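You operate a simulated robot arm through the tools that you are given. There is no shell and no other tool. Be economical: measure what you need, move in short steps, check, and stop when the job is done.

Carry out the task below with a simulated robot arm. There is one attempt and no reset: what you move stays moved.

TASK
Fetch the clip jar and set it on the spot in front of the fire bag. Take the red spray can and put it on the wash bench. Put the 50 WT oil bottle from the work bench on the bottom shelf of the small cart and the 20 WT oil bottle on the shelf of the pit table. Open the gears drawer, take the green sponge from the inside of the gears drawer and put it on the white tile, then shut the drawer. Put the yellow hook on the work bench away on the middle shelf of the spool rack. Take the orange cone and leave it on top of the bridge. Take the yellow cone and leave it on the green tray. Put the jar labelled "shock oil" from the middle shelf of the spool rack on the wash bench and the jar labelled "dry beads" on the black mat. Do these in any order. Set down upright: clip jar, red spray can, oil bottle, orange cone, yellow cone, jar.

The check looks at the end state, three seconds after you hand in, the way a careful person would. Anything else that was tipped, shoved, dropped, spilled or broken makes it a failure.

THE ROBOT
A 7-joint arm with a two-finger parallel gripper on a trunk, on a base that drives. Base frame: it is fixed to the floor where the robot stands at the start and does not move with it; the origin is under the middle of the robot, x ahead of it, y to its left, z up; the surface under the hand at the start is at about z = 0.76. Units: m, rad, N and s.
With the tool pointing down near the work surface it reaches from about 0.1 to 0.66 m from the robot's upright axis, wherever it stands. Its first joint turns from -2.897 to 2.897 rad. Places, roughly: bead jar, oil jar, soap jar [-3.25, 2.5, 0.5]; black mat (15x21 cm) [-4.18, 1.22, 0.86]; bottom shelf of the small cart [-1.1, 0.9, 0.2]; bridge (19x16x4 cm) [-2.9, 0.7, 0.7]; gears drawer [-2.7, -1.2, 0.8]; green sponge (10x7x4 cm) [-2.8, -1.2, 0.8]; green tray (17x9x4 cm) [0.4, -0.1, 0.8]; middle shelf of the spool rack [-3.6, 2.6, 0.6]; oil bottle [-2.5, -1.25, 1]; orange cone (6x6x8 cm) [-1.9, 1, 0.8]; red spray can [0.75, 0.5, 0.75]; shelf of the pit table [0.5, 0.3, 0.3]; spot in front of the fire bag (23x26 cm) [-0.42, 2.56, 1.04]; wash bench [-0.4, -1.4, 0.9]; white tile (10x10x1 cm) [-4.4, 1.4, 0.9]; yellow cone (6x6x8 cm) [-1.8, 1, 0.8]; yellow hook (4x6x2 cm) [-3.1, -1.1, 0.9]. Payload 3.91 kg.
The tool frame sits at the grasp point between the pads (the TCP): z along the fingers, y along the line on which they close. The tips reach 0.03 m beyond it. Largest opening 0.11 m; finger width 0.02, thickness 0.01; the body of the gripper, 0.048 by 0.112 m, starts 0.055 m behind the TCP.
Orientation is that of the tool frame in the base frame, as a unit quaternion [x, y, z, w]. With the fingers straight down and closing along the base's y, the tool's x points along the base's -x, its y along +y and its z along -z.

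THE INTERFACE
- The arm moves only by the tool send_rows. Its argument "plan" is a list that holds one entry, the list of rows, each a list of 6 numbers: the shift along the tool's x, y, z in units of 500 mm (1.0 is 500 mm), then the turn, a rotation vector about the tool's x, y, z in units of 60 degrees (1.0 is 60 degrees). In form: [[[dx, dy, dz, rx, ry, rz], ...]]. A call has 1 to 20 rows; each row is the pose to reach, as a shift and turn from the pose commanded when the call began, along the tool's axes at that moment. "fingers" is the opening in per cent of the stroke, from 0 (shut) to 100 (fully open), set as the call begins (left out, the last holds). A call with a number of a shift or a turn outside -1 to 1 is refused whole. Each row takes 0.2 s and may step no farther than 0.05 m and 0.15 rad from the row before; otherwise, or with a gripper value out of range, the whole call is refused. Where a pose cannot be reached the arm comes as near as it can. A force on the tool above 40 N (or 10 N above the force at the start of the call, whichever is more), or a blocked arm, ends the call early, and 0.2 s more pass. Each finger travels about 0.072 m/s and halts on what it meets, pressing with about 29 N; the grip force reading is that of the motor and also rises with nothing between the fingers. The clock runs only during rows and for 0.2 s after the last one: add rows that repeat a pose to give the fingers time. It gives the time, the measured TCP pose, the force on the tool (base axes), the opening and the grip force at its end, in the units of the frame above (readings bear some noise), with the torque about the TCP (base axes, N m) and any sound that the robot's microphone picked up.
- Cameras (640 x 400 px; columns grow to the right, rows downward): "scene" is now at [0.0317, 0.1553, 1.1214]; the picture's right is [0.03, -1.00, 0.00], its down [-0.50, -0.01, -0.86] and it looks along [0.86, 0.02, -0.50] (base axes); focal length 223 px, centre (320, 200). "wrist" rides on the gripper at [0.072, 0.017, -0.103] in the tool frame; the picture's right is [-0.23, 0.97, 0.00], its down [-0.76, -0.18, -0.62] and it looks along [-0.61, -0.14, 0.78] (tool axes); focal length 222 px, centre (320, 200). There is no depth. A picture from a camera that has moved, and an enlarged one, comes with that camera's place and axes in the base frame and with its lens.
- camera(camera): a new picture of that camera. No time passes.
- lift_body(by): slides the trunk up (or, below 0, down) by that many m; the arm and the scene camera ride with it, the base frame stays. It gives what a move gives, with no picture.
- steer(legs): drives the robot by 1 to 6 legs, each [ahead, left, turn to the left] in m, m and rad, along the robot's own axes; the way and the turn of a leg run together, so that a leg with both is an arc; at most 1.5 m and 3.142 rad a leg. The arm and the cameras ride along, it lands a little off, and it stops where it bumps. It gives what a move gives.
- head_to(pan, tilt): turns the head with the scene camera to pan (to the left, within 2.705 rad either way) and tilt (down, from -0.506 to 1.204), counted from straight ahead of the robot. It gives what a move gives.
- zoom(camera, box): a new picture of the part [left, top, right, bottom] of that camera's present view, enlarged. No time passes.
- finish_job(): hands the job in; it is judged then, once.

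Go step by step. Nothing tells you exact positions but the pictures and the camera data: compare them with the known pose of the tool, close in by small moves and look again before you grip or let go. The budget is 546 turns and 336 pictures, counting those below and the enlarged ones. Unless the task says otherwise, let go and move clear before handing in, and close with one line.

The tools are called after ">>>" by a JSON object that holds its "api" and its "payload". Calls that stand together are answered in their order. send_rows: Moves the arm, as the interface text tells. Its arguments: {"type":"object","properties":{"plan":{"type":"array","items":{"type":"array","items":{"type":"array","items":{"type":"number"}}}},"fingers":{"type":"number"}},"required":["plan"]} The other tools are called the same way: lift_body (by) slides the trunk up or down; steer (legs) drives the base; head_to (pan, tilt) turns the head that bears the scene camera; camera (camera) takes a picture; zoom (camera, box) takes an enlarged picture of a part of a camera's view; finish_job () hands the job in.

At the start:

```text
clock: 0.0
ee_pos: [0.4274, 0.0943, 0.9603]
tool_rot: [-0.001, 1.0, 0.0, 0.0]
force: [-0.3, 0.6, 0.9]
ft_torque: [0.0, -0.01, 0.0]
gripper_width: 0.11
finger_force: 0.2
trunk travel left (down, up): [-0.177, 0.013]
robot x, y, heading: [0.0002, 0.0011, -0.001]
head pan, tilt: [0.026, 0.529]
```

scene: 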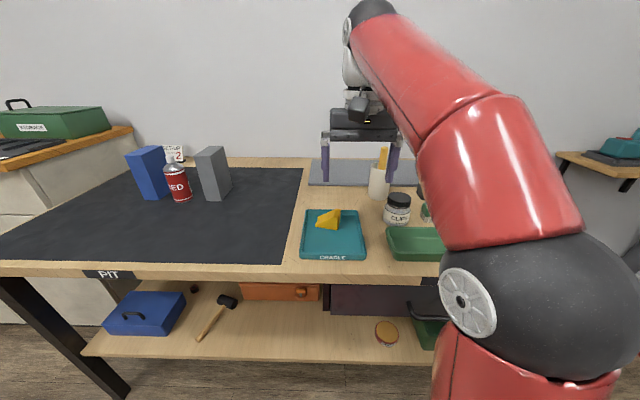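
wrist: 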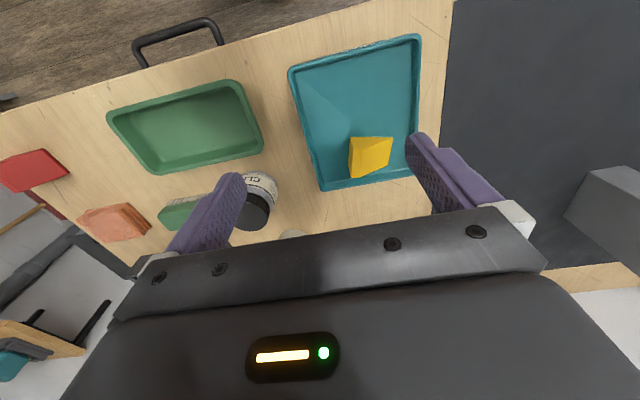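

I see the pit table in front with the clip jar near (0.55, -0.05) and the red can between two boxes. First I look around the room.

>>> {"api": "head_to", "payload": {"pan": 1.3, "tilt": 0.4}}

>>> {"api": "camera", "payload": {"camera": "scene"}}

>>> {"api": "head_to", "payload": {"pan": 2.6, "tilt": 0.3}}

>>> {"api": "camera", "payload": {"camera": "scene"}}

>>> {"api": "head_to", "payload": {"pan": -2.6, "tilt": 0.3}}

>>> {"api": "camera", "payload": {"camera": "scene"}}

>>> {"api": "head_to", "payload": {"pan": -1.3, "tilt": 0.4}}

>>> {"api": "camera", "payload": {"camera": "scene"}}

```text
clock: 1.4
ee_pos: [0.4274, 0.0932, 0.9609]
tool_rot: [-0.001, 1.0, 0.001, -0.001]
force: [-1.3, 0.2, 0.4]
ft_torque: [0.02, 0.04, -0.01]
gripper_width: 0.1099
finger_force: 0.1
trunk travel left (down, up): [-0.177, 0.013]
robot x, y, heading: [0.0008, 0.0006, -0.003]
head pan, tilt: [1.3, 0.4]
```

```text
333 pictures are left
camera scene: at [-0.0338, 0.2422, 1.1332], right [0.96, -0.27, 0.0], down [-0.1, -0.38, -0.92], along [0.25, 0.89, -0.39], focal length 223 px, centre (320, 200)
```

scene: 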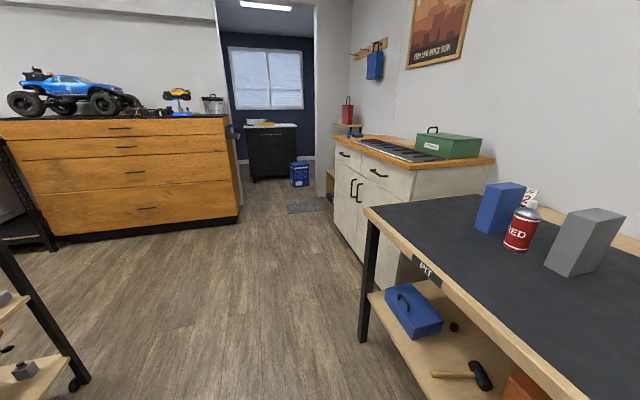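

```text
clock: 2.9
ee_pos: [0.4276, 0.0932, 0.9607]
tool_rot: [0.0, 1.0, 0.0, 0.0]
force: [0.3, 0.1, 0.3]
ft_torque: [0.02, -0.03, 0.03]
gripper_width: 0.1099
finger_force: 0.1
trunk travel left (down, up): [-0.177, 0.013]
robot x, y, heading: [-0.0011, 0.0001, -0.004]
head pan, tilt: [2.601, 0.3]
```

```text
332 pictures are left
camera scene: at [-0.1386, 0.2011, 1.1424], right [0.52, 0.86, 0.0], down [0.25, -0.15, -0.96], along [-0.82, 0.49, -0.3], focal length 223 px, centre (320, 200)
```

scene: 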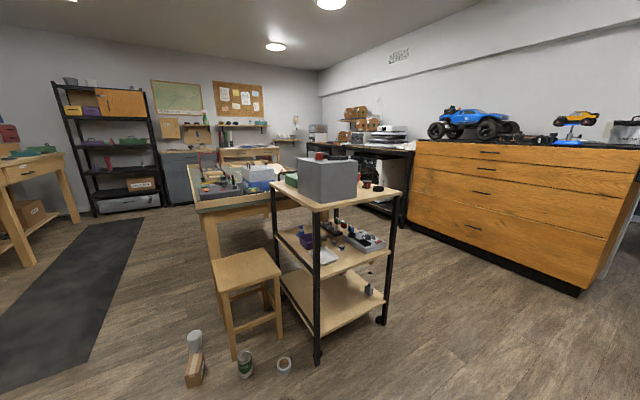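

```text
clock: 7.0
ee_pos: [0.4271, 0.094, 0.9608]
tool_rot: [0.0, 1.0, 0.0, 0.0]
force: [0.2, -0.1, 0.4]
ft_torque: [0.0, -0.02, 0.04]
gripper_width: 0.1098
finger_force: 0.0
trunk travel left (down, up): [-0.177, 0.013]
robot x, y, heading: [0.0003, -0.0005, -0.001]
head pan, tilt: [-2.601, 0.3]
```

```text
331 pictures are left
camera scene: at [-0.1386, 0.1049, 1.1425], right [-0.52, 0.86, 0.0], down [0.25, 0.15, -0.96], along [-0.82, -0.49, -0.3], focal length 223 px, centre (320, 200)
```

scene: 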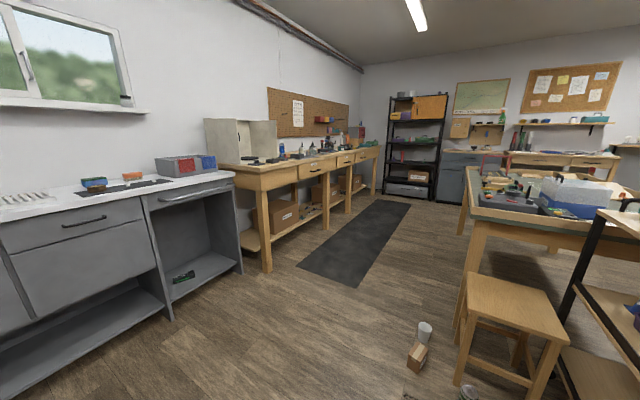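

```text
clock: 8.5
ee_pos: [0.4281, 0.0945, 0.9609]
tool_rot: [0.0, 1.0, 0.0, 0.0]
force: [0.0, 0.0, -0.4]
ft_torque: [-0.01, 0.0, -0.03]
gripper_width: 0.1101
finger_force: 0.0
trunk travel left (down, up): [-0.177, 0.013]
robot x, y, heading: [0.0027, -0.0022, -0.004]
head pan, tilt: [-1.3, 0.4]
```

```text
330 pictures are left
camera scene: at [-0.0339, 0.0637, 1.1332], right [-0.96, -0.27, 0.0], down [-0.1, 0.37, -0.92], along [0.25, -0.89, -0.39], focal length 223 px, centre (320, 200)
```

scene: 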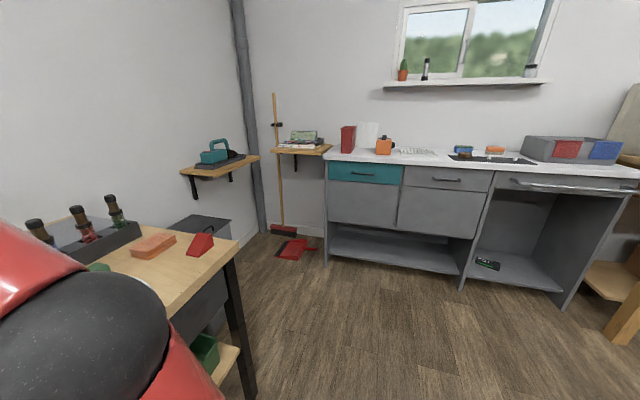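

The room layout is clear: pit table ahead, wash bench right, work bench behind-right, island and cart behind-left, chest on the left. Now I look closely at the clip jar.

>>> {"api": "head_to", "payload": {"pan": 0.0, "tilt": 0.6}}

>>> {"api": "zoom", "payload": {"camera": "scene", "box": [280, 120, 480, 260]}}

>>> {"api": "zoom", "payload": {"camera": "wrist", "box": [100, 100, 420, 300]}}

```text
clock: 9.9
ee_pos: [0.4279, 0.0943, 0.9616]
tool_rot: [0.0, 1.0, 0.0, 0.0]
force: [-0.7, 0.2, -0.3]
ft_torque: [-0.01, 0.02, -0.03]
gripper_width: 0.11
finger_force: 0.1
trunk travel left (down, up): [-0.177, 0.013]
robot x, y, heading: [-0.0009, 0.0008, -0.001]
head pan, tilt: [0.0, 0.6]
```

```text
2.86 times, centred on (380, 190) of scene
camera zoom: at [0.0298, 0.1529, 1.115], right [0.0, -1.0, 0.0], down [-0.56, 0.0, -0.83], along [0.83, 0.0, -0.56], focal length 638 px, centre (149, 229)
```

zoom: 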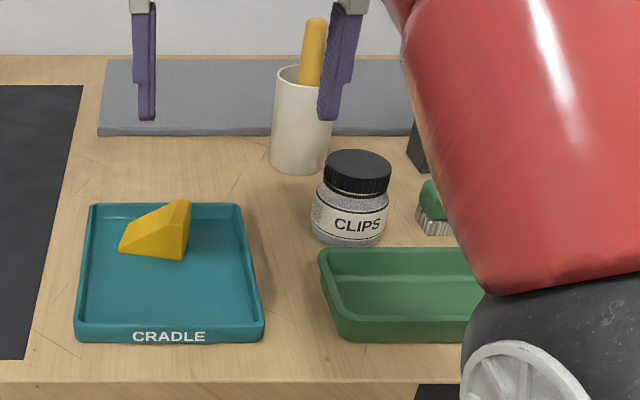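

```text
2.00 times, centred on (260, 200) of wrist
camera zoom: at [0.3566, 0.1108, 1.0642], right [0.23, 0.97, 0.0], down [0.76, -0.18, 0.62], along [0.61, -0.14, -0.78], focal length 444 px, centre (440, 200)
```

zoom: 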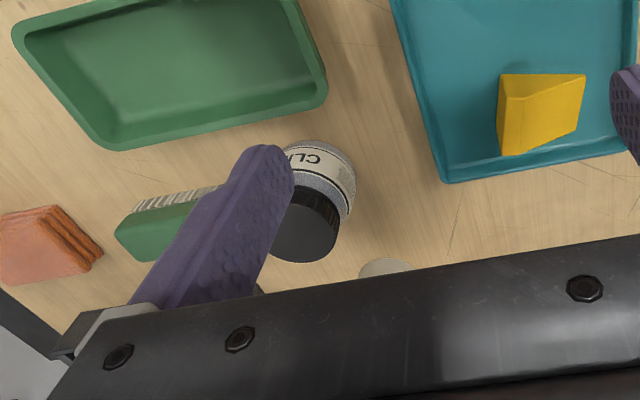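

The clip jar sits at about (0.563, -0.046), top z ≈ 0.83, roughly 7.5 cm wide. I move above it with slightly reduced opening to clear the green brush.

>>> {"api": "send_rows", "payload": {"plan": [[[-0.054, -0.056, 0, 0, 0, 0], [-0.108, -0.112, 0, 0, 0, 0], [-0.162, -0.168, 0, 0, 0, 0], [-0.216, -0.224, 0, 0, 0, 0], [-0.27, -0.28, 0, 0, 0, 0], [-0.27, -0.28, 0.05, 0, 0, 0]]], "fingers": 88}}

>>> {"api": "camera", "payload": {"camera": "wrist"}}

>>> {"api": "zoom", "payload": {"camera": "scene", "box": [280, 120, 480, 260]}}

```text
clock: 11.3
ee_pos: [0.5447, -0.0459, 0.9247]
tool_rot: [0.0, 1.0, 0.0, 0.003]
force: [0.4, 0.6, -0.9]
ft_torque: [0.0, -0.01, -0.01]
gripper_width: 0.0967
finger_force: 0.2
out of reach, approached as far as the arm can: row 2, 3, 4, 5, 6
trunk travel left (down, up): [-0.177, 0.013]
robot x, y, heading: [-0.0051, -0.0029, 0.004]
head pan, tilt: [0.0, 0.6]
```

```text
327 pictures are left
camera wrist: at [0.4728, -0.029, 1.0276], right [0.23, 0.97, 0.0], down [0.76, -0.18, 0.63], along [0.61, -0.14, -0.78], focal length 222 px, centre (320, 200)
```

wrist: 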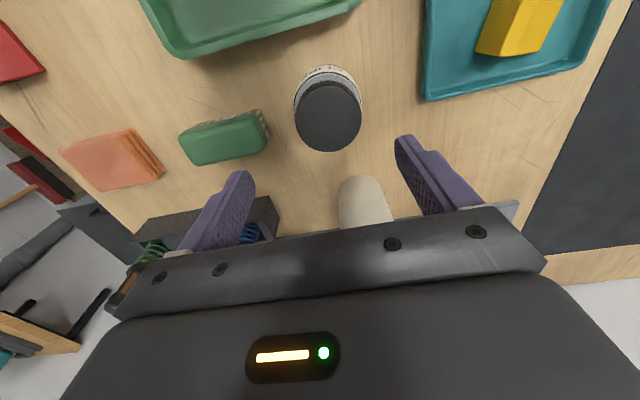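

```text
2.86 times, centred on (380, 190) of scene
camera zoom: at [0.0296, 0.1531, 1.115], right [0.0, -1.0, 0.0], down [-0.56, 0.0, -0.83], along [0.83, 0.0, -0.56], focal length 638 px, centre (149, 229)
```

zoom: 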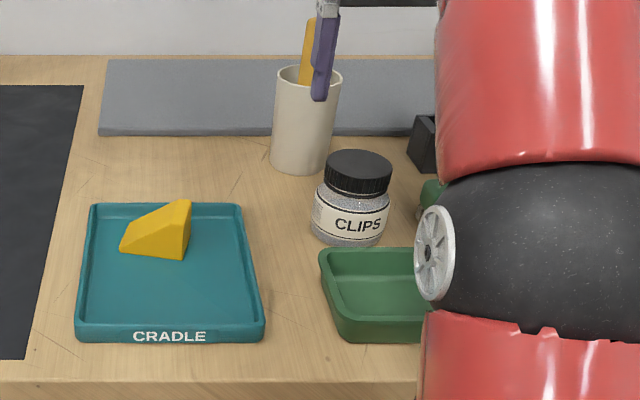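

The jar appears at about (0.54, -0.035). The arm is reach-limited at this height, so I lower the trunk a bit and look again.

>>> {"api": "lift_body", "payload": {"by": -0.06}}

>>> {"api": "camera", "payload": {"camera": "wrist"}}

>>> {"api": "zoom", "payload": {"camera": "scene", "box": [280, 100, 480, 240]}}

```text
clock: 12.3
ee_pos: [0.5451, -0.0459, 0.8642]
tool_rot: [0.0, 1.0, -0.001, 0.002]
force: [-0.3, 0.3, 0.3]
ft_torque: [-0.02, 0.02, -0.03]
gripper_width: 0.0967
finger_force: 0.1
trunk travel left (down, up): [-0.117, 0.073]
robot x, y, heading: [-0.0016, 0.0003, -0.003]
head pan, tilt: [0.0, 0.6]
```

```text
325 pictures are left
camera wrist: at [0.4729, -0.0287, 0.9675], right [0.23, 0.97, 0.0], down [0.76, -0.18, 0.63], along [0.61, -0.14, -0.78], focal length 222 px, centre (320, 200)
```

wrist: 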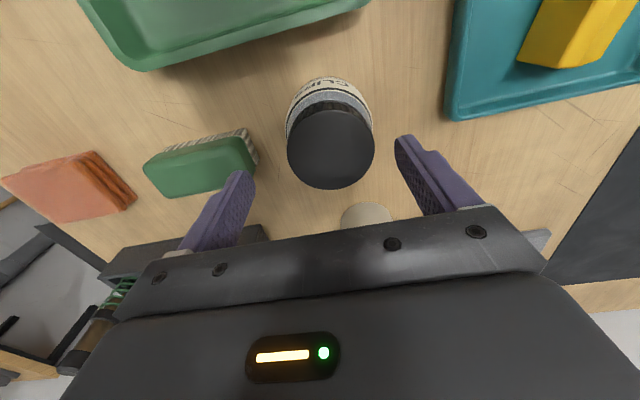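

```text
2.86 times, centred on (380, 170) of scene
camera zoom: at [0.0299, 0.1529, 1.0549], right [0.0, -1.0, 0.0], down [-0.57, 0.0, -0.82], along [0.82, 0.0, -0.57], focal length 638 px, centre (149, 286)
```

zoom: 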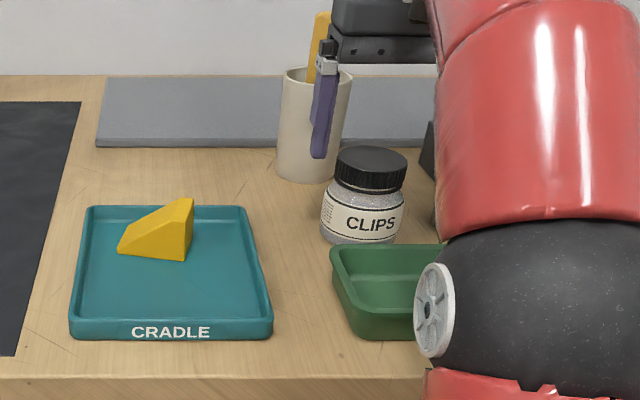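

Jar center estimated at (0.54, -0.036). I align in y and check.

>>> {"api": "send_rows", "payload": {"plan": [[[0, 0.02, 0, 0, 0, 0], [0, 0.02, 0.02, 0, 0, 0]]]}}

>>> {"api": "camera", "payload": {"camera": "wrist"}}

```text
clock: 12.9
ee_pos: [0.5436, -0.0345, 0.8549]
tool_rot: [0.0, 1.0, 0.0, 0.002]
force: [-0.9, -0.1, -0.4]
ft_torque: [0.04, -0.01, 0.0]
gripper_width: 0.097
finger_force: 0.2
trunk travel left (down, up): [-0.117, 0.073]
robot x, y, heading: [-0.0007, -0.0013, 0.003]
head pan, tilt: [0.0, 0.6]
```

```text
323 pictures are left
camera wrist: at [0.4727, -0.0178, 0.958], right [0.23, 0.97, 0.0], down [0.76, -0.18, 0.63], along [0.61, -0.14, -0.78], focal length 222 px, centre (320, 200)
```

wrist: 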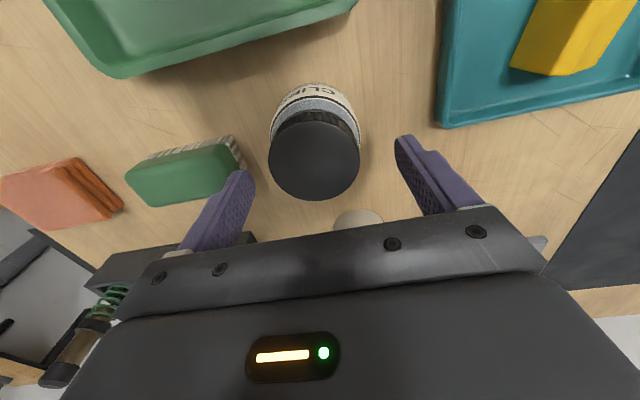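

The jar is about 1.3 cm nearer to the robot than the tool. I shift back and descend around it.

>>> {"api": "send_rows", "payload": {"plan": [[[0.024, 0, 0, 0, 0, 0], [0.024, 0, 0.06, 0, 0, 0], [0.024, 0, 0.114, 0, 0, 0], [0.024, 0, 0.114, 0, 0, 0]]]}}

>>> {"api": "camera", "payload": {"camera": "wrist"}}

```text
clock: 13.9
ee_pos: [0.5331, -0.0383, 0.7967]
tool_rot: [0.0, 1.0, 0.0, 0.003]
force: [-0.1, 0.0, 0.0]
ft_torque: [0.03, -0.01, 0.0]
gripper_width: 0.0969
finger_force: 0.0
trunk travel left (down, up): [-0.117, 0.073]
robot x, y, heading: [-0.0001, -0.0006, -0.004]
head pan, tilt: [0.0, 0.6]
```

```text
322 pictures are left
camera wrist: at [0.4611, -0.0207, 0.9002], right [0.23, 0.97, 0.0], down [0.76, -0.18, 0.63], along [0.61, -0.14, -0.78], focal length 222 px, centre (320, 200)
```

wrist: 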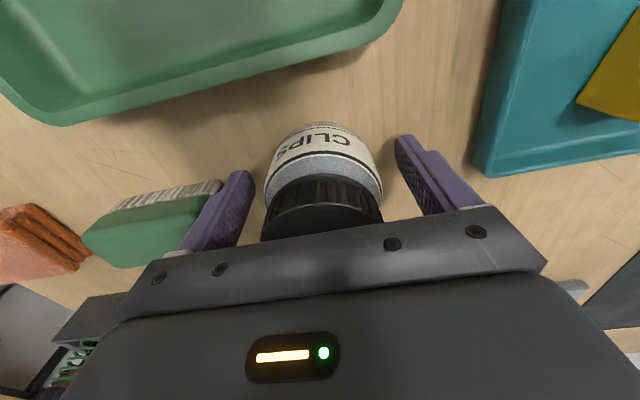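

The fingers straddle the jar. I close.

>>> {"api": "send_rows", "payload": {"plan": [[[0, 0, 0, 0, 0, 0], [0, 0, 0, 0, 0, 0], [0, 0, 0, 0, 0, 0], [0, 0, 0, 0, 0, 0]]], "fingers": 0}}

>>> {"api": "camera", "payload": {"camera": "wrist"}}

```text
clock: 14.9
ee_pos: [0.5339, -0.0378, 0.7969]
tool_rot: [0.0, 1.0, -0.001, 0.002]
force: [-0.1, 0.0, -0.3]
ft_torque: [-0.02, -0.01, 0.0]
gripper_width: 0.0676
finger_force: 28.7
trunk travel left (down, up): [-0.117, 0.073]
robot x, y, heading: [0.003, -0.0005, -0.004]
head pan, tilt: [0.0, 0.6]
```

```text
321 pictures are left
camera wrist: at [0.4612, -0.0206, 0.9004], right [0.23, 0.97, 0.0], down [0.76, -0.18, 0.63], along [0.61, -0.14, -0.78], focal length 222 px, centre (320, 200)
```

wrist: 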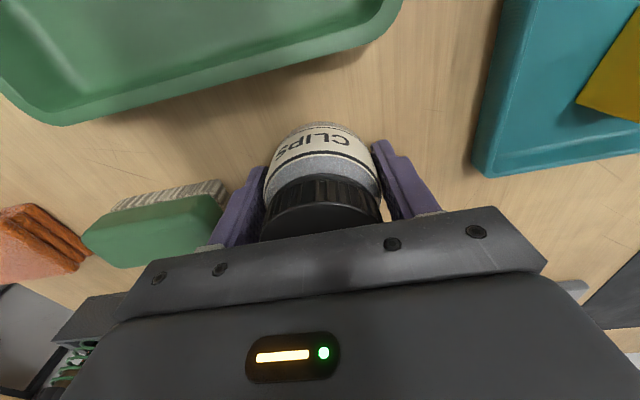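

Gripped at 6.8 cm; jar bottom is about 3.7 cm below the TCP. I lift, retract, and raise the trunk for the chest.

>>> {"api": "send_rows", "payload": {"plan": [[[0, 0, -0.08, 0, 0, 0], [0, 0, -0.16, 0, 0, 0], [0.04, 0, -0.24, 0, 0, 0], [0.12, 0, -0.28, 0, 0, 0], [0.2, 0, -0.3, 0, 0, 0], [0.28, 0, -0.3, 0, 0, 0]]]}}

>>> {"api": "lift_body", "payload": {"by": 0.073}}

>>> {"api": "steer", "payload": {"legs": [[-0.3, 0, 0], [0, 0, 1.571]]}}

>>> {"api": "head_to", "payload": {"pan": 0, "tilt": 0.2}}

>>> {"api": "camera", "payload": {"camera": "scene"}}

```text
clock: 16.3
ee_pos: [0.3915, -0.0368, 0.914]
tool_rot: [-0.001, 1.0, 0.0, 0.004]
force: [1.1, -0.9, -2.5]
ft_torque: [-0.01, 0.08, -0.03]
gripper_width: 0.0674
finger_force: 29.5
out of reach, approached as far as the arm can: row 2, 3, 4, 5, 6
trunk travel left (down, up): [-0.117, 0.073]
robot x, y, heading: [0.0021, 0.0002, 0.001]
head pan, tilt: [0.0, 0.6]
```

```text
clock: 17.4
ee_pos: [0.3914, -0.0364, 0.9882]
tool_rot: [0.0, 1.0, 0.0, 0.004]
force: [-0.5, 0.0, -1.3]
ft_torque: [-0.03, 0.06, 0.01]
gripper_width: 0.0676
finger_force: 29.2
trunk travel left (down, up): [-0.19, 0.0]
robot x, y, heading: [-0.003, 0.0013, -0.004]
head pan, tilt: [0.0, 0.6]
```

```text
clock: 23.4
ee_pos: [-0.2758, 0.3919, 0.9876]
tool_rot: [0.719, -0.695, -0.003, -0.003]
force: [0.1, -0.5, -0.9]
ft_torque: [-0.02, 0.01, -0.02]
gripper_width: 0.0674
finger_force: 29.1
trunk travel left (down, up): [-0.19, 0.0]
robot x, y, heading: [-0.2965, -0.0008, 1.61]
head pan, tilt: [0.0, 0.6]
```

```text
clock: 24.2
ee_pos: [-0.2765, 0.3922, 0.9885]
tool_rot: [0.72, -0.694, -0.002, -0.002]
force: [-0.7, -0.1, -0.9]
ft_torque: [-0.01, -0.02, 0.03]
gripper_width: 0.0676
finger_force: 29.3
trunk travel left (down, up): [-0.19, 0.0]
robot x, y, heading: [-0.2966, 0.0031, 1.604]
head pan, tilt: [0.0, 0.201]
```

```text
320 pictures are left
camera scene: at [-0.4526, 0.0271, 1.1645], right [1.0, 0.03, 0.0], down [0.01, -0.2, -0.98], along [-0.03, 0.98, -0.2], focal length 223 px, centre (320, 200)
```

scene: 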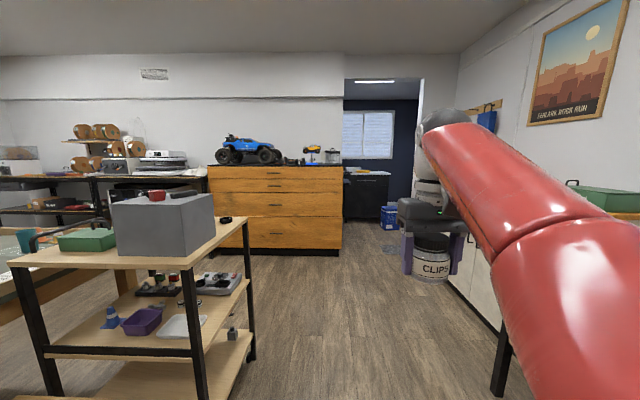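

I zoom at the chest's right end to find the fire bag.

>>> {"api": "zoom", "payload": {"camera": "scene", "box": [200, 115, 360, 215]}}

```text
4.00 times, centred on (280, 165) of scene
camera zoom: at [-0.4526, 0.0271, 1.1645], right [1.0, 0.03, 0.0], down [0.01, -0.2, -0.98], along [-0.03, 0.98, -0.2], focal length 894 px, centre (480, 340)
```

zoom: 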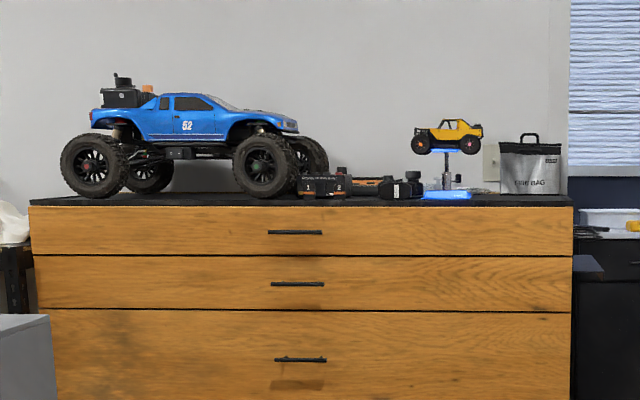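

Fire bag is at the right end of the chest top. I drive up the corridor.

>>> {"api": "steer", "payload": {"legs": [[0, 0, -0.033], [1.2, 0, 0], [0.4, 0.1, 0]]}}

>>> {"api": "head_to", "payload": {"pan": 0, "tilt": 0.4}}

>>> {"api": "camera", "payload": {"camera": "scene"}}

```text
clock: 32.7
ee_pos: [-0.3858, 1.9616, 0.9883]
tool_rot: [0.713, -0.701, -0.001, -0.003]
force: [-0.7, 0.1, -1.3]
ft_torque: [-0.02, 0.0, 0.04]
gripper_width: 0.0675
finger_force: 29.4
trunk travel left (down, up): [-0.19, 0.0]
robot x, y, heading: [-0.417, 1.571, 1.59]
head pan, tilt: [0.0, 0.201]
```

```text
clock: 33.5
ee_pos: [-0.3859, 1.9607, 0.9889]
tool_rot: [0.713, -0.701, -0.003, -0.003]
force: [-0.4, 0.4, -1.8]
ft_torque: [0.03, -0.04, -0.03]
gripper_width: 0.0671
finger_force: 29.3
trunk travel left (down, up): [-0.19, 0.0]
robot x, y, heading: [-0.4153, 1.5703, 1.589]
head pan, tilt: [0.0, 0.4]
```

```text
318 pictures are left
camera scene: at [-0.5687, 1.5986, 1.1461], right [1.0, 0.02, 0.0], down [0.01, -0.39, -0.92], along [-0.02, 0.92, -0.39], focal length 223 px, centre (320, 200)
```

scene: 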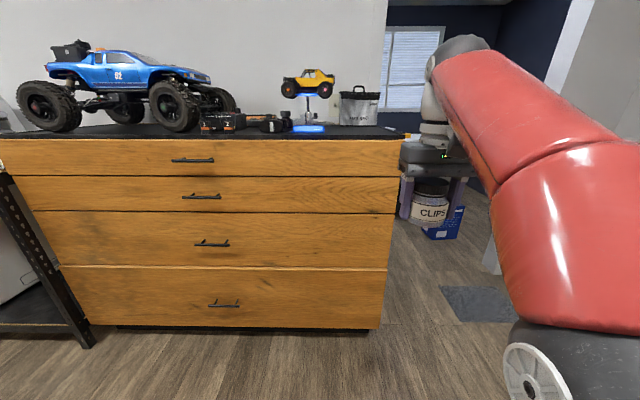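

Chest top z ≈ 1.04, front edge y ≈ 2.43. The arm seemed height-limited, so I test raising here.

>>> {"api": "send_rows", "payload": {"plan": [[[0, 0, -0.08, 0, 0, 0], [0, 0, -0.16, 0, 0, 0], [0, 0, -0.24, 0, 0, 0], [0, 0, -0.28, 0, 0, 0]]]}}

>>> {"api": "camera", "payload": {"camera": "scene"}}

```text
clock: 34.5
ee_pos: [-0.3863, 1.961, 0.9875]
tool_rot: [0.713, -0.701, -0.002, -0.003]
force: [-0.2, -0.2, -1.0]
ft_torque: [-0.01, -0.01, 0.01]
gripper_width: 0.0674
finger_force: 28.9
out of reach, approached as far as the arm can: row 1, 2, 3, 4
trunk travel left (down, up): [-0.19, 0.0]
robot x, y, heading: [-0.4179, 1.5686, 1.587]
head pan, tilt: [0.0, 0.4]
```

```text
317 pictures are left
camera scene: at [-0.5687, 1.5986, 1.146], right [1.0, 0.02, 0.0], down [0.01, -0.39, -0.92], along [-0.02, 0.92, -0.39], focal length 223 px, centre (320, 200)
```

scene: 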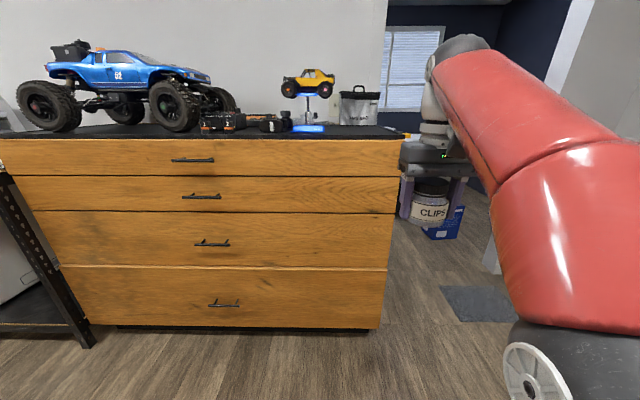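

Straight down the hand tops out at z ≈ 0.99. I test how high it goes with the tool pitched forward (jar will later be regrasped with that pitch).

>>> {"api": "send_rows", "payload": {"plan": [[[0, 0, 0, 0, -0.13, 0], [0, 0, 0, 0, -0.26, 0], [0, 0, 0, 0, -0.39, 0], [0, 0, 0, 0, -0.52, 0], [0, 0, 0, 0, -0.65, 0], [0, 0, 0, 0, -0.78, 0], [0, 0, -0.08, 0, -0.78, 0], [0, 0, -0.16, 0, -0.78, 0], [0, 0, -0.24, 0, -0.78, 0], [0, 0, -0.3, 0, -0.78, 0], [0, 0, -0.3, 0, -0.78, 0]]]}}

>>> {"api": "camera", "payload": {"camera": "scene"}}

```text
clock: 36.9
ee_pos: [-0.3868, 1.9584, 1.1354]
tool_rot: [0.653, -0.643, -0.285, -0.281]
force: [-0.3, -0.6, -1.3]
ft_torque: [-0.03, -0.03, -0.01]
gripper_width: 0.0675
finger_force: 29.0
trunk travel left (down, up): [-0.19, 0.0]
robot x, y, heading: [-0.4188, 1.5668, 1.59]
head pan, tilt: [0.0, 0.4]
```

```text
316 pictures are left
camera scene: at [-0.5687, 1.5986, 1.146], right [1.0, 0.02, 0.0], down [0.01, -0.39, -0.92], along [-0.02, 0.92, -0.39], focal length 223 px, centre (320, 200)
```

scene: 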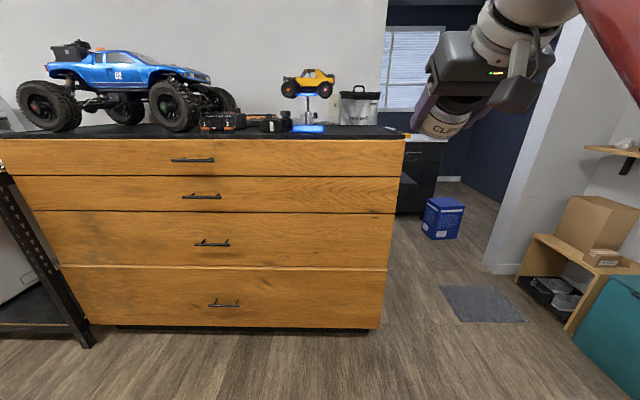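

At 47° pitch z = 1.135 is reachable. I test extending 0.15 m further at that height.

>>> {"api": "send_rows", "payload": {"plan": [[[-0.05, 0, 0.05, 0, 0, 0], [-0.1, 0, 0.1, 0, 0, 0], [-0.15, 0, 0.15, 0, 0, 0], [-0.2, 0, 0.21, 0, 0, 0], [-0.2, 0, 0.21, 0, 0, 0]]]}}

```text
clock: 38.1
ee_pos: [-0.3889, 2.1044, 1.1373]
tool_rot: [0.654, -0.642, -0.285, -0.281]
force: [-0.4, -1.5, -1.5]
ft_torque: [0.0, 0.01, 0.01]
gripper_width: 0.0677
finger_force: 28.8
trunk travel left (down, up): [-0.19, 0.0]
robot x, y, heading: [-0.4175, 1.5732, 1.587]
head pan, tilt: [0.0, 0.4]
```

Reach is fine (robot at y ≈ 2.03 later). I un-pitch, drive back to the pit table and regrasp the jar with a 47° pitch.

>>> {"api": "send_rows", "payload": {"plan": [[[0.08, 0, -0.04, 0, 0, 0], [0.16, 0, -0.06, 0, 0.1, 0], [0.22, 0, -0.06, 0, 0.2, 0], [0.28, 0, -0.04, 0, 0.32, 0], [0.34, 0, -0.02, 0, 0.44, 0], [0.38, 0, -0.01, 0, 0.56, 0], [0.4, 0, -0.01, 0, 0.68, 0], [0.41, 0, -0.01, 0, 0.78, 0], [0.41, 0, -0.01, 0, 0.78, 0]]]}}

>>> {"api": "steer", "payload": {"legs": [[0, -0.12, 0], [-1.15, 0, 0], [0, 0, -1.587], [0.2, 0, 0]]}}

>>> {"api": "head_to", "payload": {"pan": 0, "tilt": 0.6}}

>>> {"api": "camera", "payload": {"camera": "scene"}}

```text
clock: 40.1
ee_pos: [-0.384, 1.9601, 0.9887]
tool_rot: [0.713, -0.701, -0.004, -0.004]
force: [-0.2, -0.5, -2.0]
ft_torque: [-0.02, -0.01, -0.01]
gripper_width: 0.0673
finger_force: 29.2
trunk travel left (down, up): [-0.19, 0.0]
robot x, y, heading: [-0.4134, 1.5683, 1.585]
head pan, tilt: [0.0, 0.4]
```

```text
clock: 51.8
ee_pos: [0.3041, 0.3782, 0.989]
tool_rot: [0.025, 1.0, -0.001, 0.006]
force: [0.4, -0.3, -1.3]
ft_torque: [-0.01, 0.01, 0.04]
gripper_width: 0.0675
finger_force: 29.1
trunk travel left (down, up): [-0.19, 0.0]
robot x, y, heading: [-0.0812, 0.4347, -0.05]
head pan, tilt: [0.0, 0.4]
```

```text
clock: 52.5
ee_pos: [0.3046, 0.3773, 0.9892]
tool_rot: [0.024, 1.0, -0.001, 0.007]
force: [0.8, 0.1, -1.7]
ft_torque: [-0.01, -0.02, 0.0]
gripper_width: 0.0676
finger_force: 28.4
trunk travel left (down, up): [-0.19, 0.0]
robot x, y, heading: [-0.083, 0.433, -0.056]
head pan, tilt: [0.0, 0.6]
```

```text
315 pictures are left
camera scene: at [-0.0451, 0.5855, 1.1279], right [-0.05, -1.0, 0.0], down [-0.56, 0.03, -0.83], along [0.82, -0.04, -0.56], focal length 223 px, centre (320, 200)
```

scene: 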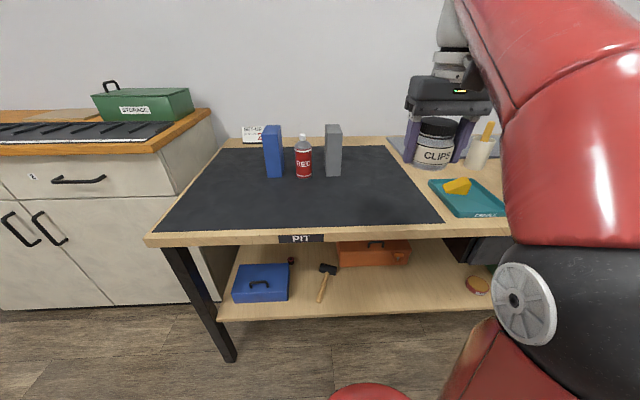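

The pit table's dark mat is free in front. I set the jar down around (0.45, 0.37).

>>> {"api": "send_rows", "payload": {"plan": [[[-0.08, 0, 0.04, 0, 0, 0], [-0.16, 0, 0.1, 0, 0, 0], [-0.24, 0, 0.16, 0, 0, 0], [-0.29, 0, 0.24, 0, 0, 0], [-0.29, 0, 0.32, 0, 0, 0], [-0.29, 0, 0.36, 0, 0, 0], [-0.29, 0, 0.36, 0, 0, 0]]]}}

>>> {"api": "camera", "payload": {"camera": "scene"}}

```text
clock: 54.1
ee_pos: [0.4524, 0.3698, 0.8121]
tool_rot: [0.024, 1.0, -0.001, 0.007]
force: [-0.1, -1.1, -0.7]
ft_torque: [-0.01, -0.01, -0.03]
gripper_width: 0.0676
finger_force: 29.2
trunk travel left (down, up): [-0.19, 0.0]
robot x, y, heading: [-0.0826, 0.437, -0.049]
head pan, tilt: [0.0, 0.6]
```

```text
314 pictures are left
camera scene: at [-0.045, 0.5854, 1.1278], right [-0.05, -1.0, 0.0], down [-0.56, 0.03, -0.82], along [0.82, -0.04, -0.57], focal length 223 px, centre (320, 200)
```

scene: 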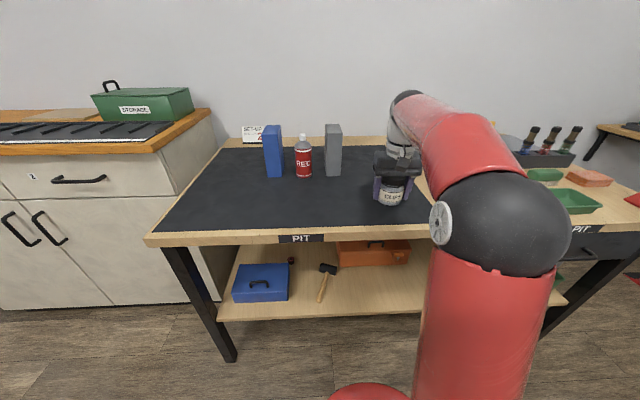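

>>> {"api": "send_rows", "payload": {"plan": [[[0, 0, 0.012, 0, 0, 0], [0, 0, 0.02, 0, 0, 0], [0, 0, 0.024, 0, 0, 0], [0, 0, 0.028, 0, 0, 0]]]}}

>>> {"api": "zoom", "payload": {"camera": "scene", "box": [340, 140, 440, 220]}}

```text
clock: 55.1
ee_pos: [0.4533, 0.3698, 0.7976]
tool_rot: [0.024, 1.0, -0.001, 0.006]
force: [0.2, -0.6, -1.9]
ft_torque: [-0.02, 0.0, 0.02]
gripper_width: 0.0675
finger_force: 29.0
trunk travel left (down, up): [-0.19, 0.0]
robot x, y, heading: [-0.0873, 0.4306, -0.049]
head pan, tilt: [0.0, 0.6]
```

```text
5.00 times, centred on (390, 180) of scene
camera zoom: at [-0.045, 0.5854, 1.1278], right [-0.05, -1.0, 0.0], down [-0.56, 0.03, -0.82], along [0.82, -0.04, -0.57], focal length 1117 px, centre (-30, 300)
```

zoom: 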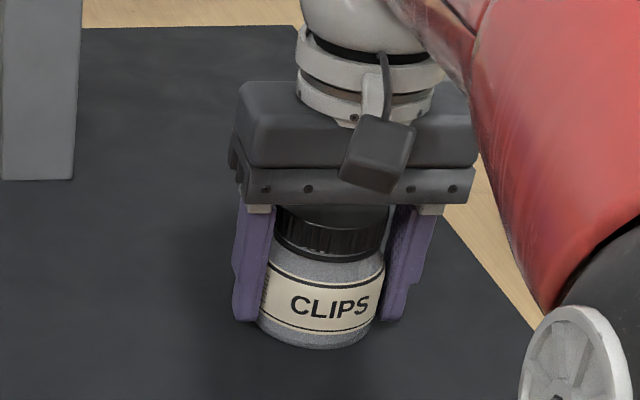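

>>> {"api": "send_rows", "payload": {"plan": [[[0, 0, 0.004, 0, 0, 0], [0, 0, 0.008, 0, 0, 0], [0, 0, 0.012, 0, 0, 0], [0, 0, 0.016, 0, 0, 0]]]}}

```text
clock: 56.1
ee_pos: [0.4527, 0.3712, 0.7895]
tool_rot: [0.025, 1.0, -0.001, 0.006]
force: [-6.4, -1.1, 21.6]
ft_torque: [0.44, -0.17, -0.02]
gripper_width: 0.0674
finger_force: 28.8
trunk travel left (down, up): [-0.19, 0.0]
robot x, y, heading: [-0.0822, 0.4357, -0.044]
head pan, tilt: [0.0, 0.6]
```

Contact with the table. I ease up slightly and release, then rise.

>>> {"api": "send_rows", "payload": {"plan": [[[0, 0, -0.005, 0, 0, 0], [0, 0, -0.005, 0, 0, 0]]]}}

>>> {"api": "send_rows", "payload": {"plan": [[[0, 0, 0, 0, 0, 0], [0, 0, 0, 0, 0, 0], [0, 0, -0.05, 0, 0, 0], [0, 0, -0.13, 0, 0, 0], [0, 0, -0.2, 0, 0, 0]]], "fingers": 100}}

>>> {"api": "camera", "payload": {"camera": "wrist"}}

>>> {"api": "zoom", "payload": {"camera": "scene", "box": [340, 140, 440, 220]}}

```text
clock: 56.7
ee_pos: [0.4522, 0.3698, 0.7909]
tool_rot: [0.024, 1.0, -0.001, 0.004]
force: [-0.4, 0.1, 0.3]
ft_torque: [0.01, 0.0, -0.02]
gripper_width: 0.0672
finger_force: 29.2
trunk travel left (down, up): [-0.19, 0.0]
robot x, y, heading: [-0.0803, 0.433, -0.053]
head pan, tilt: [0.0, 0.6]
```

```text
clock: 57.9
ee_pos: [0.4502, 0.3724, 0.8915]
tool_rot: [0.025, 1.0, -0.001, 0.006]
force: [0.8, -1.1, -0.2]
ft_torque: [-0.01, 0.0, 0.02]
gripper_width: 0.11
finger_force: 0.0
trunk travel left (down, up): [-0.19, 0.0]
robot x, y, heading: [-0.0802, 0.4339, -0.054]
head pan, tilt: [0.0, 0.6]
```

```text
312 pictures are left
camera wrist: at [0.3789, 0.3921, 0.9935], right [0.27, 0.96, 0.0], down [0.74, -0.21, 0.63], along [0.61, -0.17, -0.77], focal length 222 px, centre (320, 200)
```

wrist: 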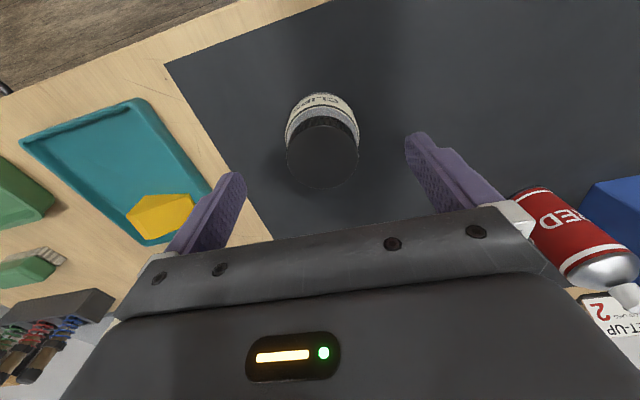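

```text
5.00 times, centred on (390, 180) of scene
camera zoom: at [-0.045, 0.5854, 1.1278], right [-0.05, -1.0, 0.0], down [-0.56, 0.03, -0.82], along [0.82, -0.04, -0.57], focal length 1117 px, centre (-30, 300)
```

zoom: 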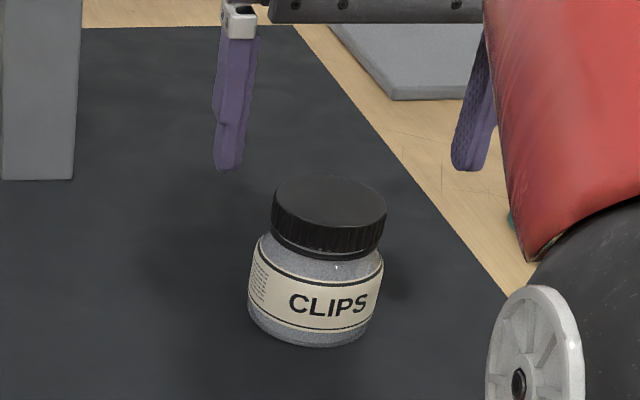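

The jar stands upright at about (0.455, 0.371). I back off and pitch the tool 45° for a pitched regrasp.

>>> {"api": "send_rows", "payload": {"plan": [[[0.05, 0, 0, 0, 0, 0], [0.1, 0, 0, 0, -0.11, 0], [0.15, 0, 0.01, 0, -0.22, 0], [0.176, 0, 0.015, 0, -0.33, 0], [0.176, 0, 0.015, 0, -0.45, 0], [0.176, 0, 0.015, 0, -0.57, 0], [0.176, 0, 0.015, 0, -0.67, 0], [0.176, 0, 0.015, 0, -0.75, 0], [0.176, 0, 0.015, 0, -0.75, 0]]]}}

>>> {"api": "camera", "payload": {"camera": "wrist"}}

>>> {"api": "zoom", "payload": {"camera": "scene", "box": [300, 120, 460, 240]}}

```text
clock: 59.9
ee_pos: [0.3625, 0.3754, 0.8843]
tool_rot: [0.022, 0.921, -0.01, 0.389]
force: [-0.2, 1.0, 0.4]
ft_torque: [0.0, 0.01, -0.01]
gripper_width: 0.1101
finger_force: 0.2
trunk travel left (down, up): [-0.19, 0.0]
robot x, y, heading: [-0.0811, 0.4354, -0.048]
head pan, tilt: [0.0, 0.6]
```

```text
310 pictures are left
camera wrist: at [0.2406, 0.3978, 0.9035], right [0.21, 0.97, 0.16], down [0.08, -0.18, 0.98], along [0.98, -0.19, -0.11], focal length 222 px, centre (320, 200)
```

wrist: 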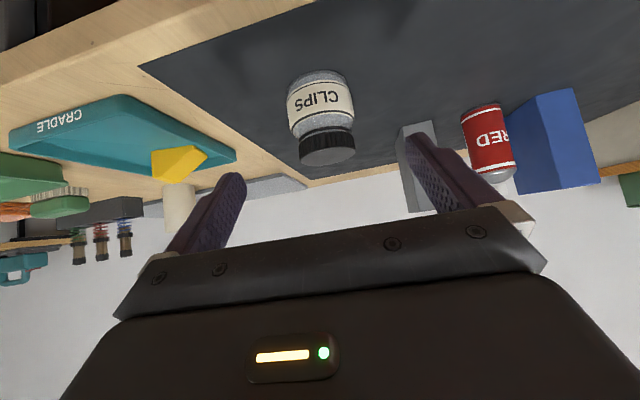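

```text
3.33 times, centred on (380, 180) of scene
camera zoom: at [-0.0452, 0.5855, 1.1278], right [-0.05, -1.0, 0.0], down [-0.56, 0.03, -0.83], along [0.82, -0.04, -0.56], focal length 744 px, centre (120, 267)
```

zoom: 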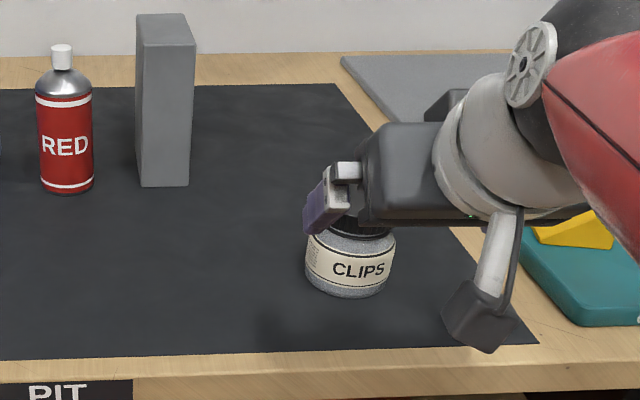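

The jar is centered between the fingers. I approach along the tool axis.

>>> {"api": "send_rows", "payload": {"plan": [[[0, 0, 0.06, 0, 0, 0], [0, 0, 0.12, 0, 0, 0], [0.003, 0, 0.18, 0, 0, 0], [0.006, 0, 0.22, 0, 0, 0], [0.006, 0, 0.25, 0, 0, 0], [0.006, 0, 0.25, 0, 0, 0]]]}}

>>> {"api": "camera", "payload": {"camera": "wrist"}}

>>> {"api": "zoom", "payload": {"camera": "scene", "box": [300, 120, 460, 240]}}

```text
clock: 61.3
ee_pos: [0.4493, 0.3704, 0.7944]
tool_rot: [0.022, 0.921, -0.01, 0.388]
force: [0.2, 0.7, -0.1]
ft_torque: [-0.01, -0.01, 0.03]
gripper_width: 0.11
finger_force: 0.0
trunk travel left (down, up): [-0.19, 0.0]
robot x, y, heading: [-0.0823, 0.4342, -0.051]
head pan, tilt: [0.0, 0.6]
```

```text
308 pictures are left
camera wrist: at [0.3274, 0.3934, 0.8142], right [0.21, 0.97, 0.16], down [0.08, -0.18, 0.98], along [0.98, -0.19, -0.11], focal length 222 px, centre (320, 200)
```

wrist: 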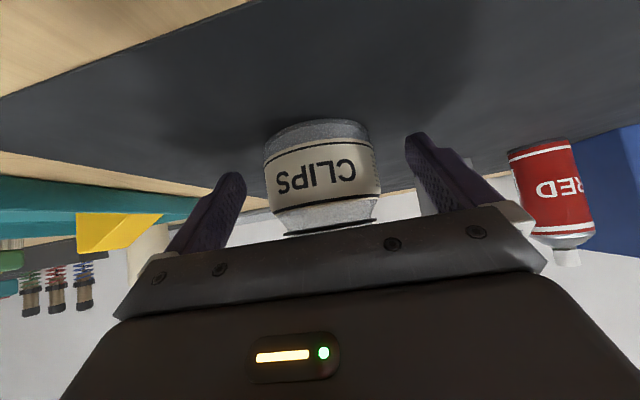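

```text
3.33 times, centred on (380, 180) of scene
camera zoom: at [-0.0452, 0.5855, 1.1278], right [-0.05, -1.0, 0.0], down [-0.56, 0.03, -0.83], along [0.82, -0.04, -0.56], focal length 744 px, centre (120, 267)
```

zoom: 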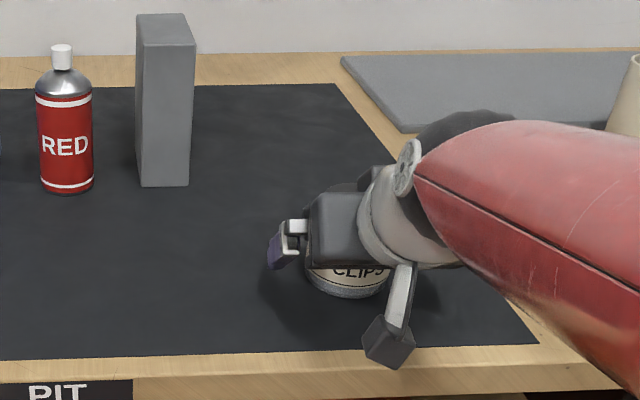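

Good alignment; I close and lift.

>>> {"api": "send_rows", "payload": {"plan": [[[0, 0, 0, 0, 0, 0], [0, 0, 0, 0, 0, 0], [0, 0, 0, 0, 0, 0], [0, 0, 0, 0, 0, 0], [0, 0, 0, 0, 0, 0]]], "fingers": 0}}

>>> {"api": "send_rows", "payload": {"plan": [[[-0.03, 0, -0.03, 0, 0, 0], [-0.08, 0, -0.08, 0, 0, 0], [-0.1, 0, -0.14, 0, 0, 0], [-0.12, 0, -0.2, 0, 0, 0], [-0.14, 0, -0.26, 0, 0, 0], [-0.16, 0, -0.32, 0, 0, 0]]]}}

>>> {"api": "camera", "payload": {"camera": "scene"}}

```text
clock: 62.5
ee_pos: [0.4495, 0.3695, 0.7948]
tool_rot: [0.022, 0.921, -0.01, 0.388]
force: [0.2, 0.7, -0.5]
ft_torque: [-0.01, -0.03, 0.02]
gripper_width: 0.0667
finger_force: 28.7
trunk travel left (down, up): [-0.19, 0.0]
robot x, y, heading: [-0.0804, 0.4349, -0.055]
head pan, tilt: [0.0, 0.6]
```

```text
clock: 63.9
ee_pos: [0.3918, 0.3722, 0.9637]
tool_rot: [0.021, 0.921, -0.01, 0.388]
force: [0.2, 0.2, -0.9]
ft_torque: [0.01, 0.05, 0.03]
gripper_width: 0.0667
finger_force: 29.0
trunk travel left (down, up): [-0.19, 0.0]
robot x, y, heading: [-0.0796, 0.4342, -0.049]
head pan, tilt: [0.0, 0.6]
```

```text
306 pictures are left
camera scene: at [-0.045, 0.5854, 1.1278], right [-0.05, -1.0, 0.0], down [-0.56, 0.03, -0.82], along [0.82, -0.04, -0.57], focal length 223 px, centre (320, 200)
```

scene: 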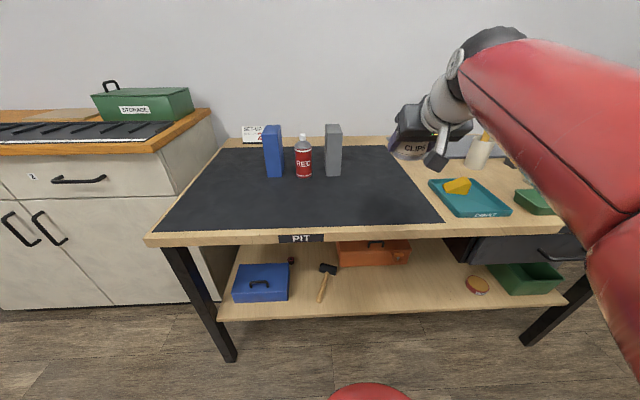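

Jar held. Now drive back to the chest.

>>> {"api": "steer", "payload": {"legs": [[-0.22, 0, 0], [0, 0, 1.62], [1.15, 0, 0]]}}

>>> {"api": "send_rows", "payload": {"plan": [[[-0.06, 0, -0.06, 0, 0, 0], [-0.12, 0, -0.12, 0, 0, 0], [-0.18, 0, -0.18, 0, 0, 0], [-0.22, 0, -0.22, 0, 0, 0], [-0.22, 0, -0.22, 0, 0, 0]]]}}

>>> {"api": "head_to", "payload": {"pan": 0, "tilt": 0.4}}

>>> {"api": "camera", "payload": {"camera": "scene"}}

```text
clock: 74.9
ee_pos: [-0.2141, 2.0614, 0.9641]
tool_rot: [-0.643, 0.66, 0.271, 0.278]
force: [-0.1, -0.4, -1.6]
ft_torque: [-0.03, 0.03, 0.01]
gripper_width: 0.0672
finger_force: 28.9
trunk travel left (down, up): [-0.19, 0.0]
robot x, y, heading: [-0.2656, 1.5828, 1.542]
head pan, tilt: [0.0, 0.6]
```

```text
clock: 76.1
ee_pos: [-0.2138, 2.0594, 1.1189]
tool_rot: [-0.643, 0.661, 0.271, 0.278]
force: [0.4, 0.3, -1.8]
ft_torque: [-0.02, -0.01, 0.03]
gripper_width: 0.0668
finger_force: 28.8
trunk travel left (down, up): [-0.19, 0.0]
robot x, y, heading: [-0.2647, 1.5853, 1.544]
head pan, tilt: [0.0, 0.6]
```

```text
clock: 76.8
ee_pos: [-0.2137, 2.0587, 1.1174]
tool_rot: [-0.643, 0.66, 0.27, 0.279]
force: [0.7, 0.8, -1.7]
ft_torque: [0.0, 0.03, -0.02]
gripper_width: 0.0667
finger_force: 29.1
trunk travel left (down, up): [-0.19, 0.0]
robot x, y, heading: [-0.268, 1.5831, 1.549]
head pan, tilt: [0.0, 0.4]
```

```text
305 pictures are left
camera scene: at [-0.4174, 1.6222, 1.146], right [1.0, -0.03, 0.0], down [-0.01, -0.39, -0.92], along [0.03, 0.92, -0.39], focal length 223 px, centre (320, 200)
```

scene: 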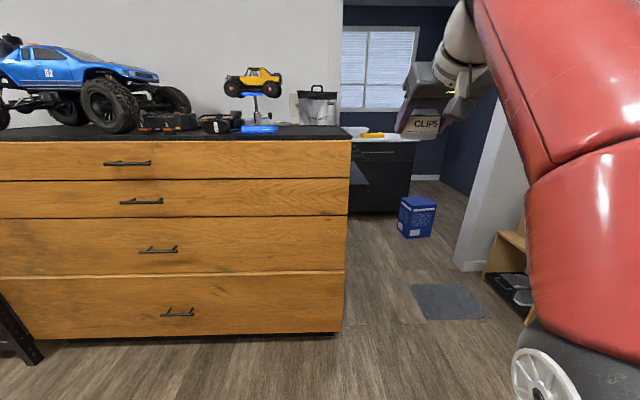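

I shift left to align with the spot (-0.42, 2.56), then advance with the jar above the chest top.

>>> {"api": "steer", "payload": {"legs": [[0, 0.2, 0.022], [0.38, 0, 0]]}}

>>> {"api": "camera", "payload": {"camera": "scene"}}

>>> {"api": "camera", "payload": {"camera": "wrist"}}

```text
clock: 80.4
ee_pos: [-0.4275, 2.4458, 1.1184]
tool_rot: [0.652, -0.651, -0.274, -0.275]
force: [-0.3, -0.1, -1.6]
ft_torque: [0.0, 0.01, -0.01]
gripper_width: 0.0668
finger_force: 28.9
trunk travel left (down, up): [-0.19, 0.0]
robot x, y, heading: [-0.4662, 1.9698, 1.57]
head pan, tilt: [0.0, 0.4]
```

```text
304 pictures are left
camera scene: at [-0.6194, 2.0026, 1.146], right [1.0, 0.0, 0.0], down [0.0, -0.39, -0.92], along [0.0, 0.92, -0.39], focal length 223 px, centre (320, 200)
```

scene: 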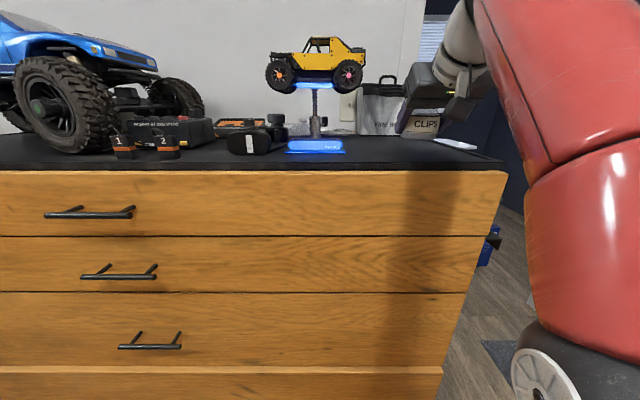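

```text
303 pictures are left
camera wrist: at [-0.4441, 2.3209, 1.1391], right [-0.97, 0.16, 0.16], down [0.18, 0.09, 0.98], along [0.14, 0.98, -0.11], focal length 222 px, centre (320, 200)
```

wrist: 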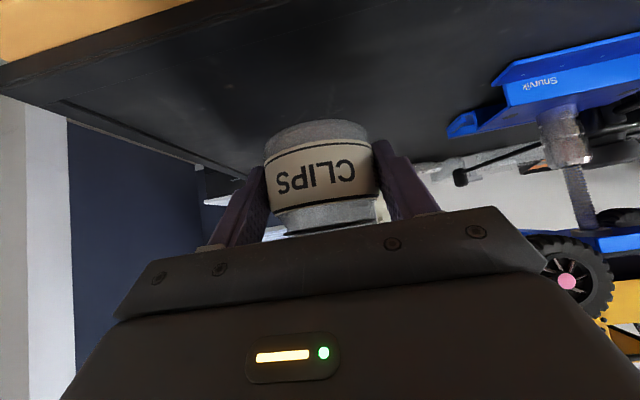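

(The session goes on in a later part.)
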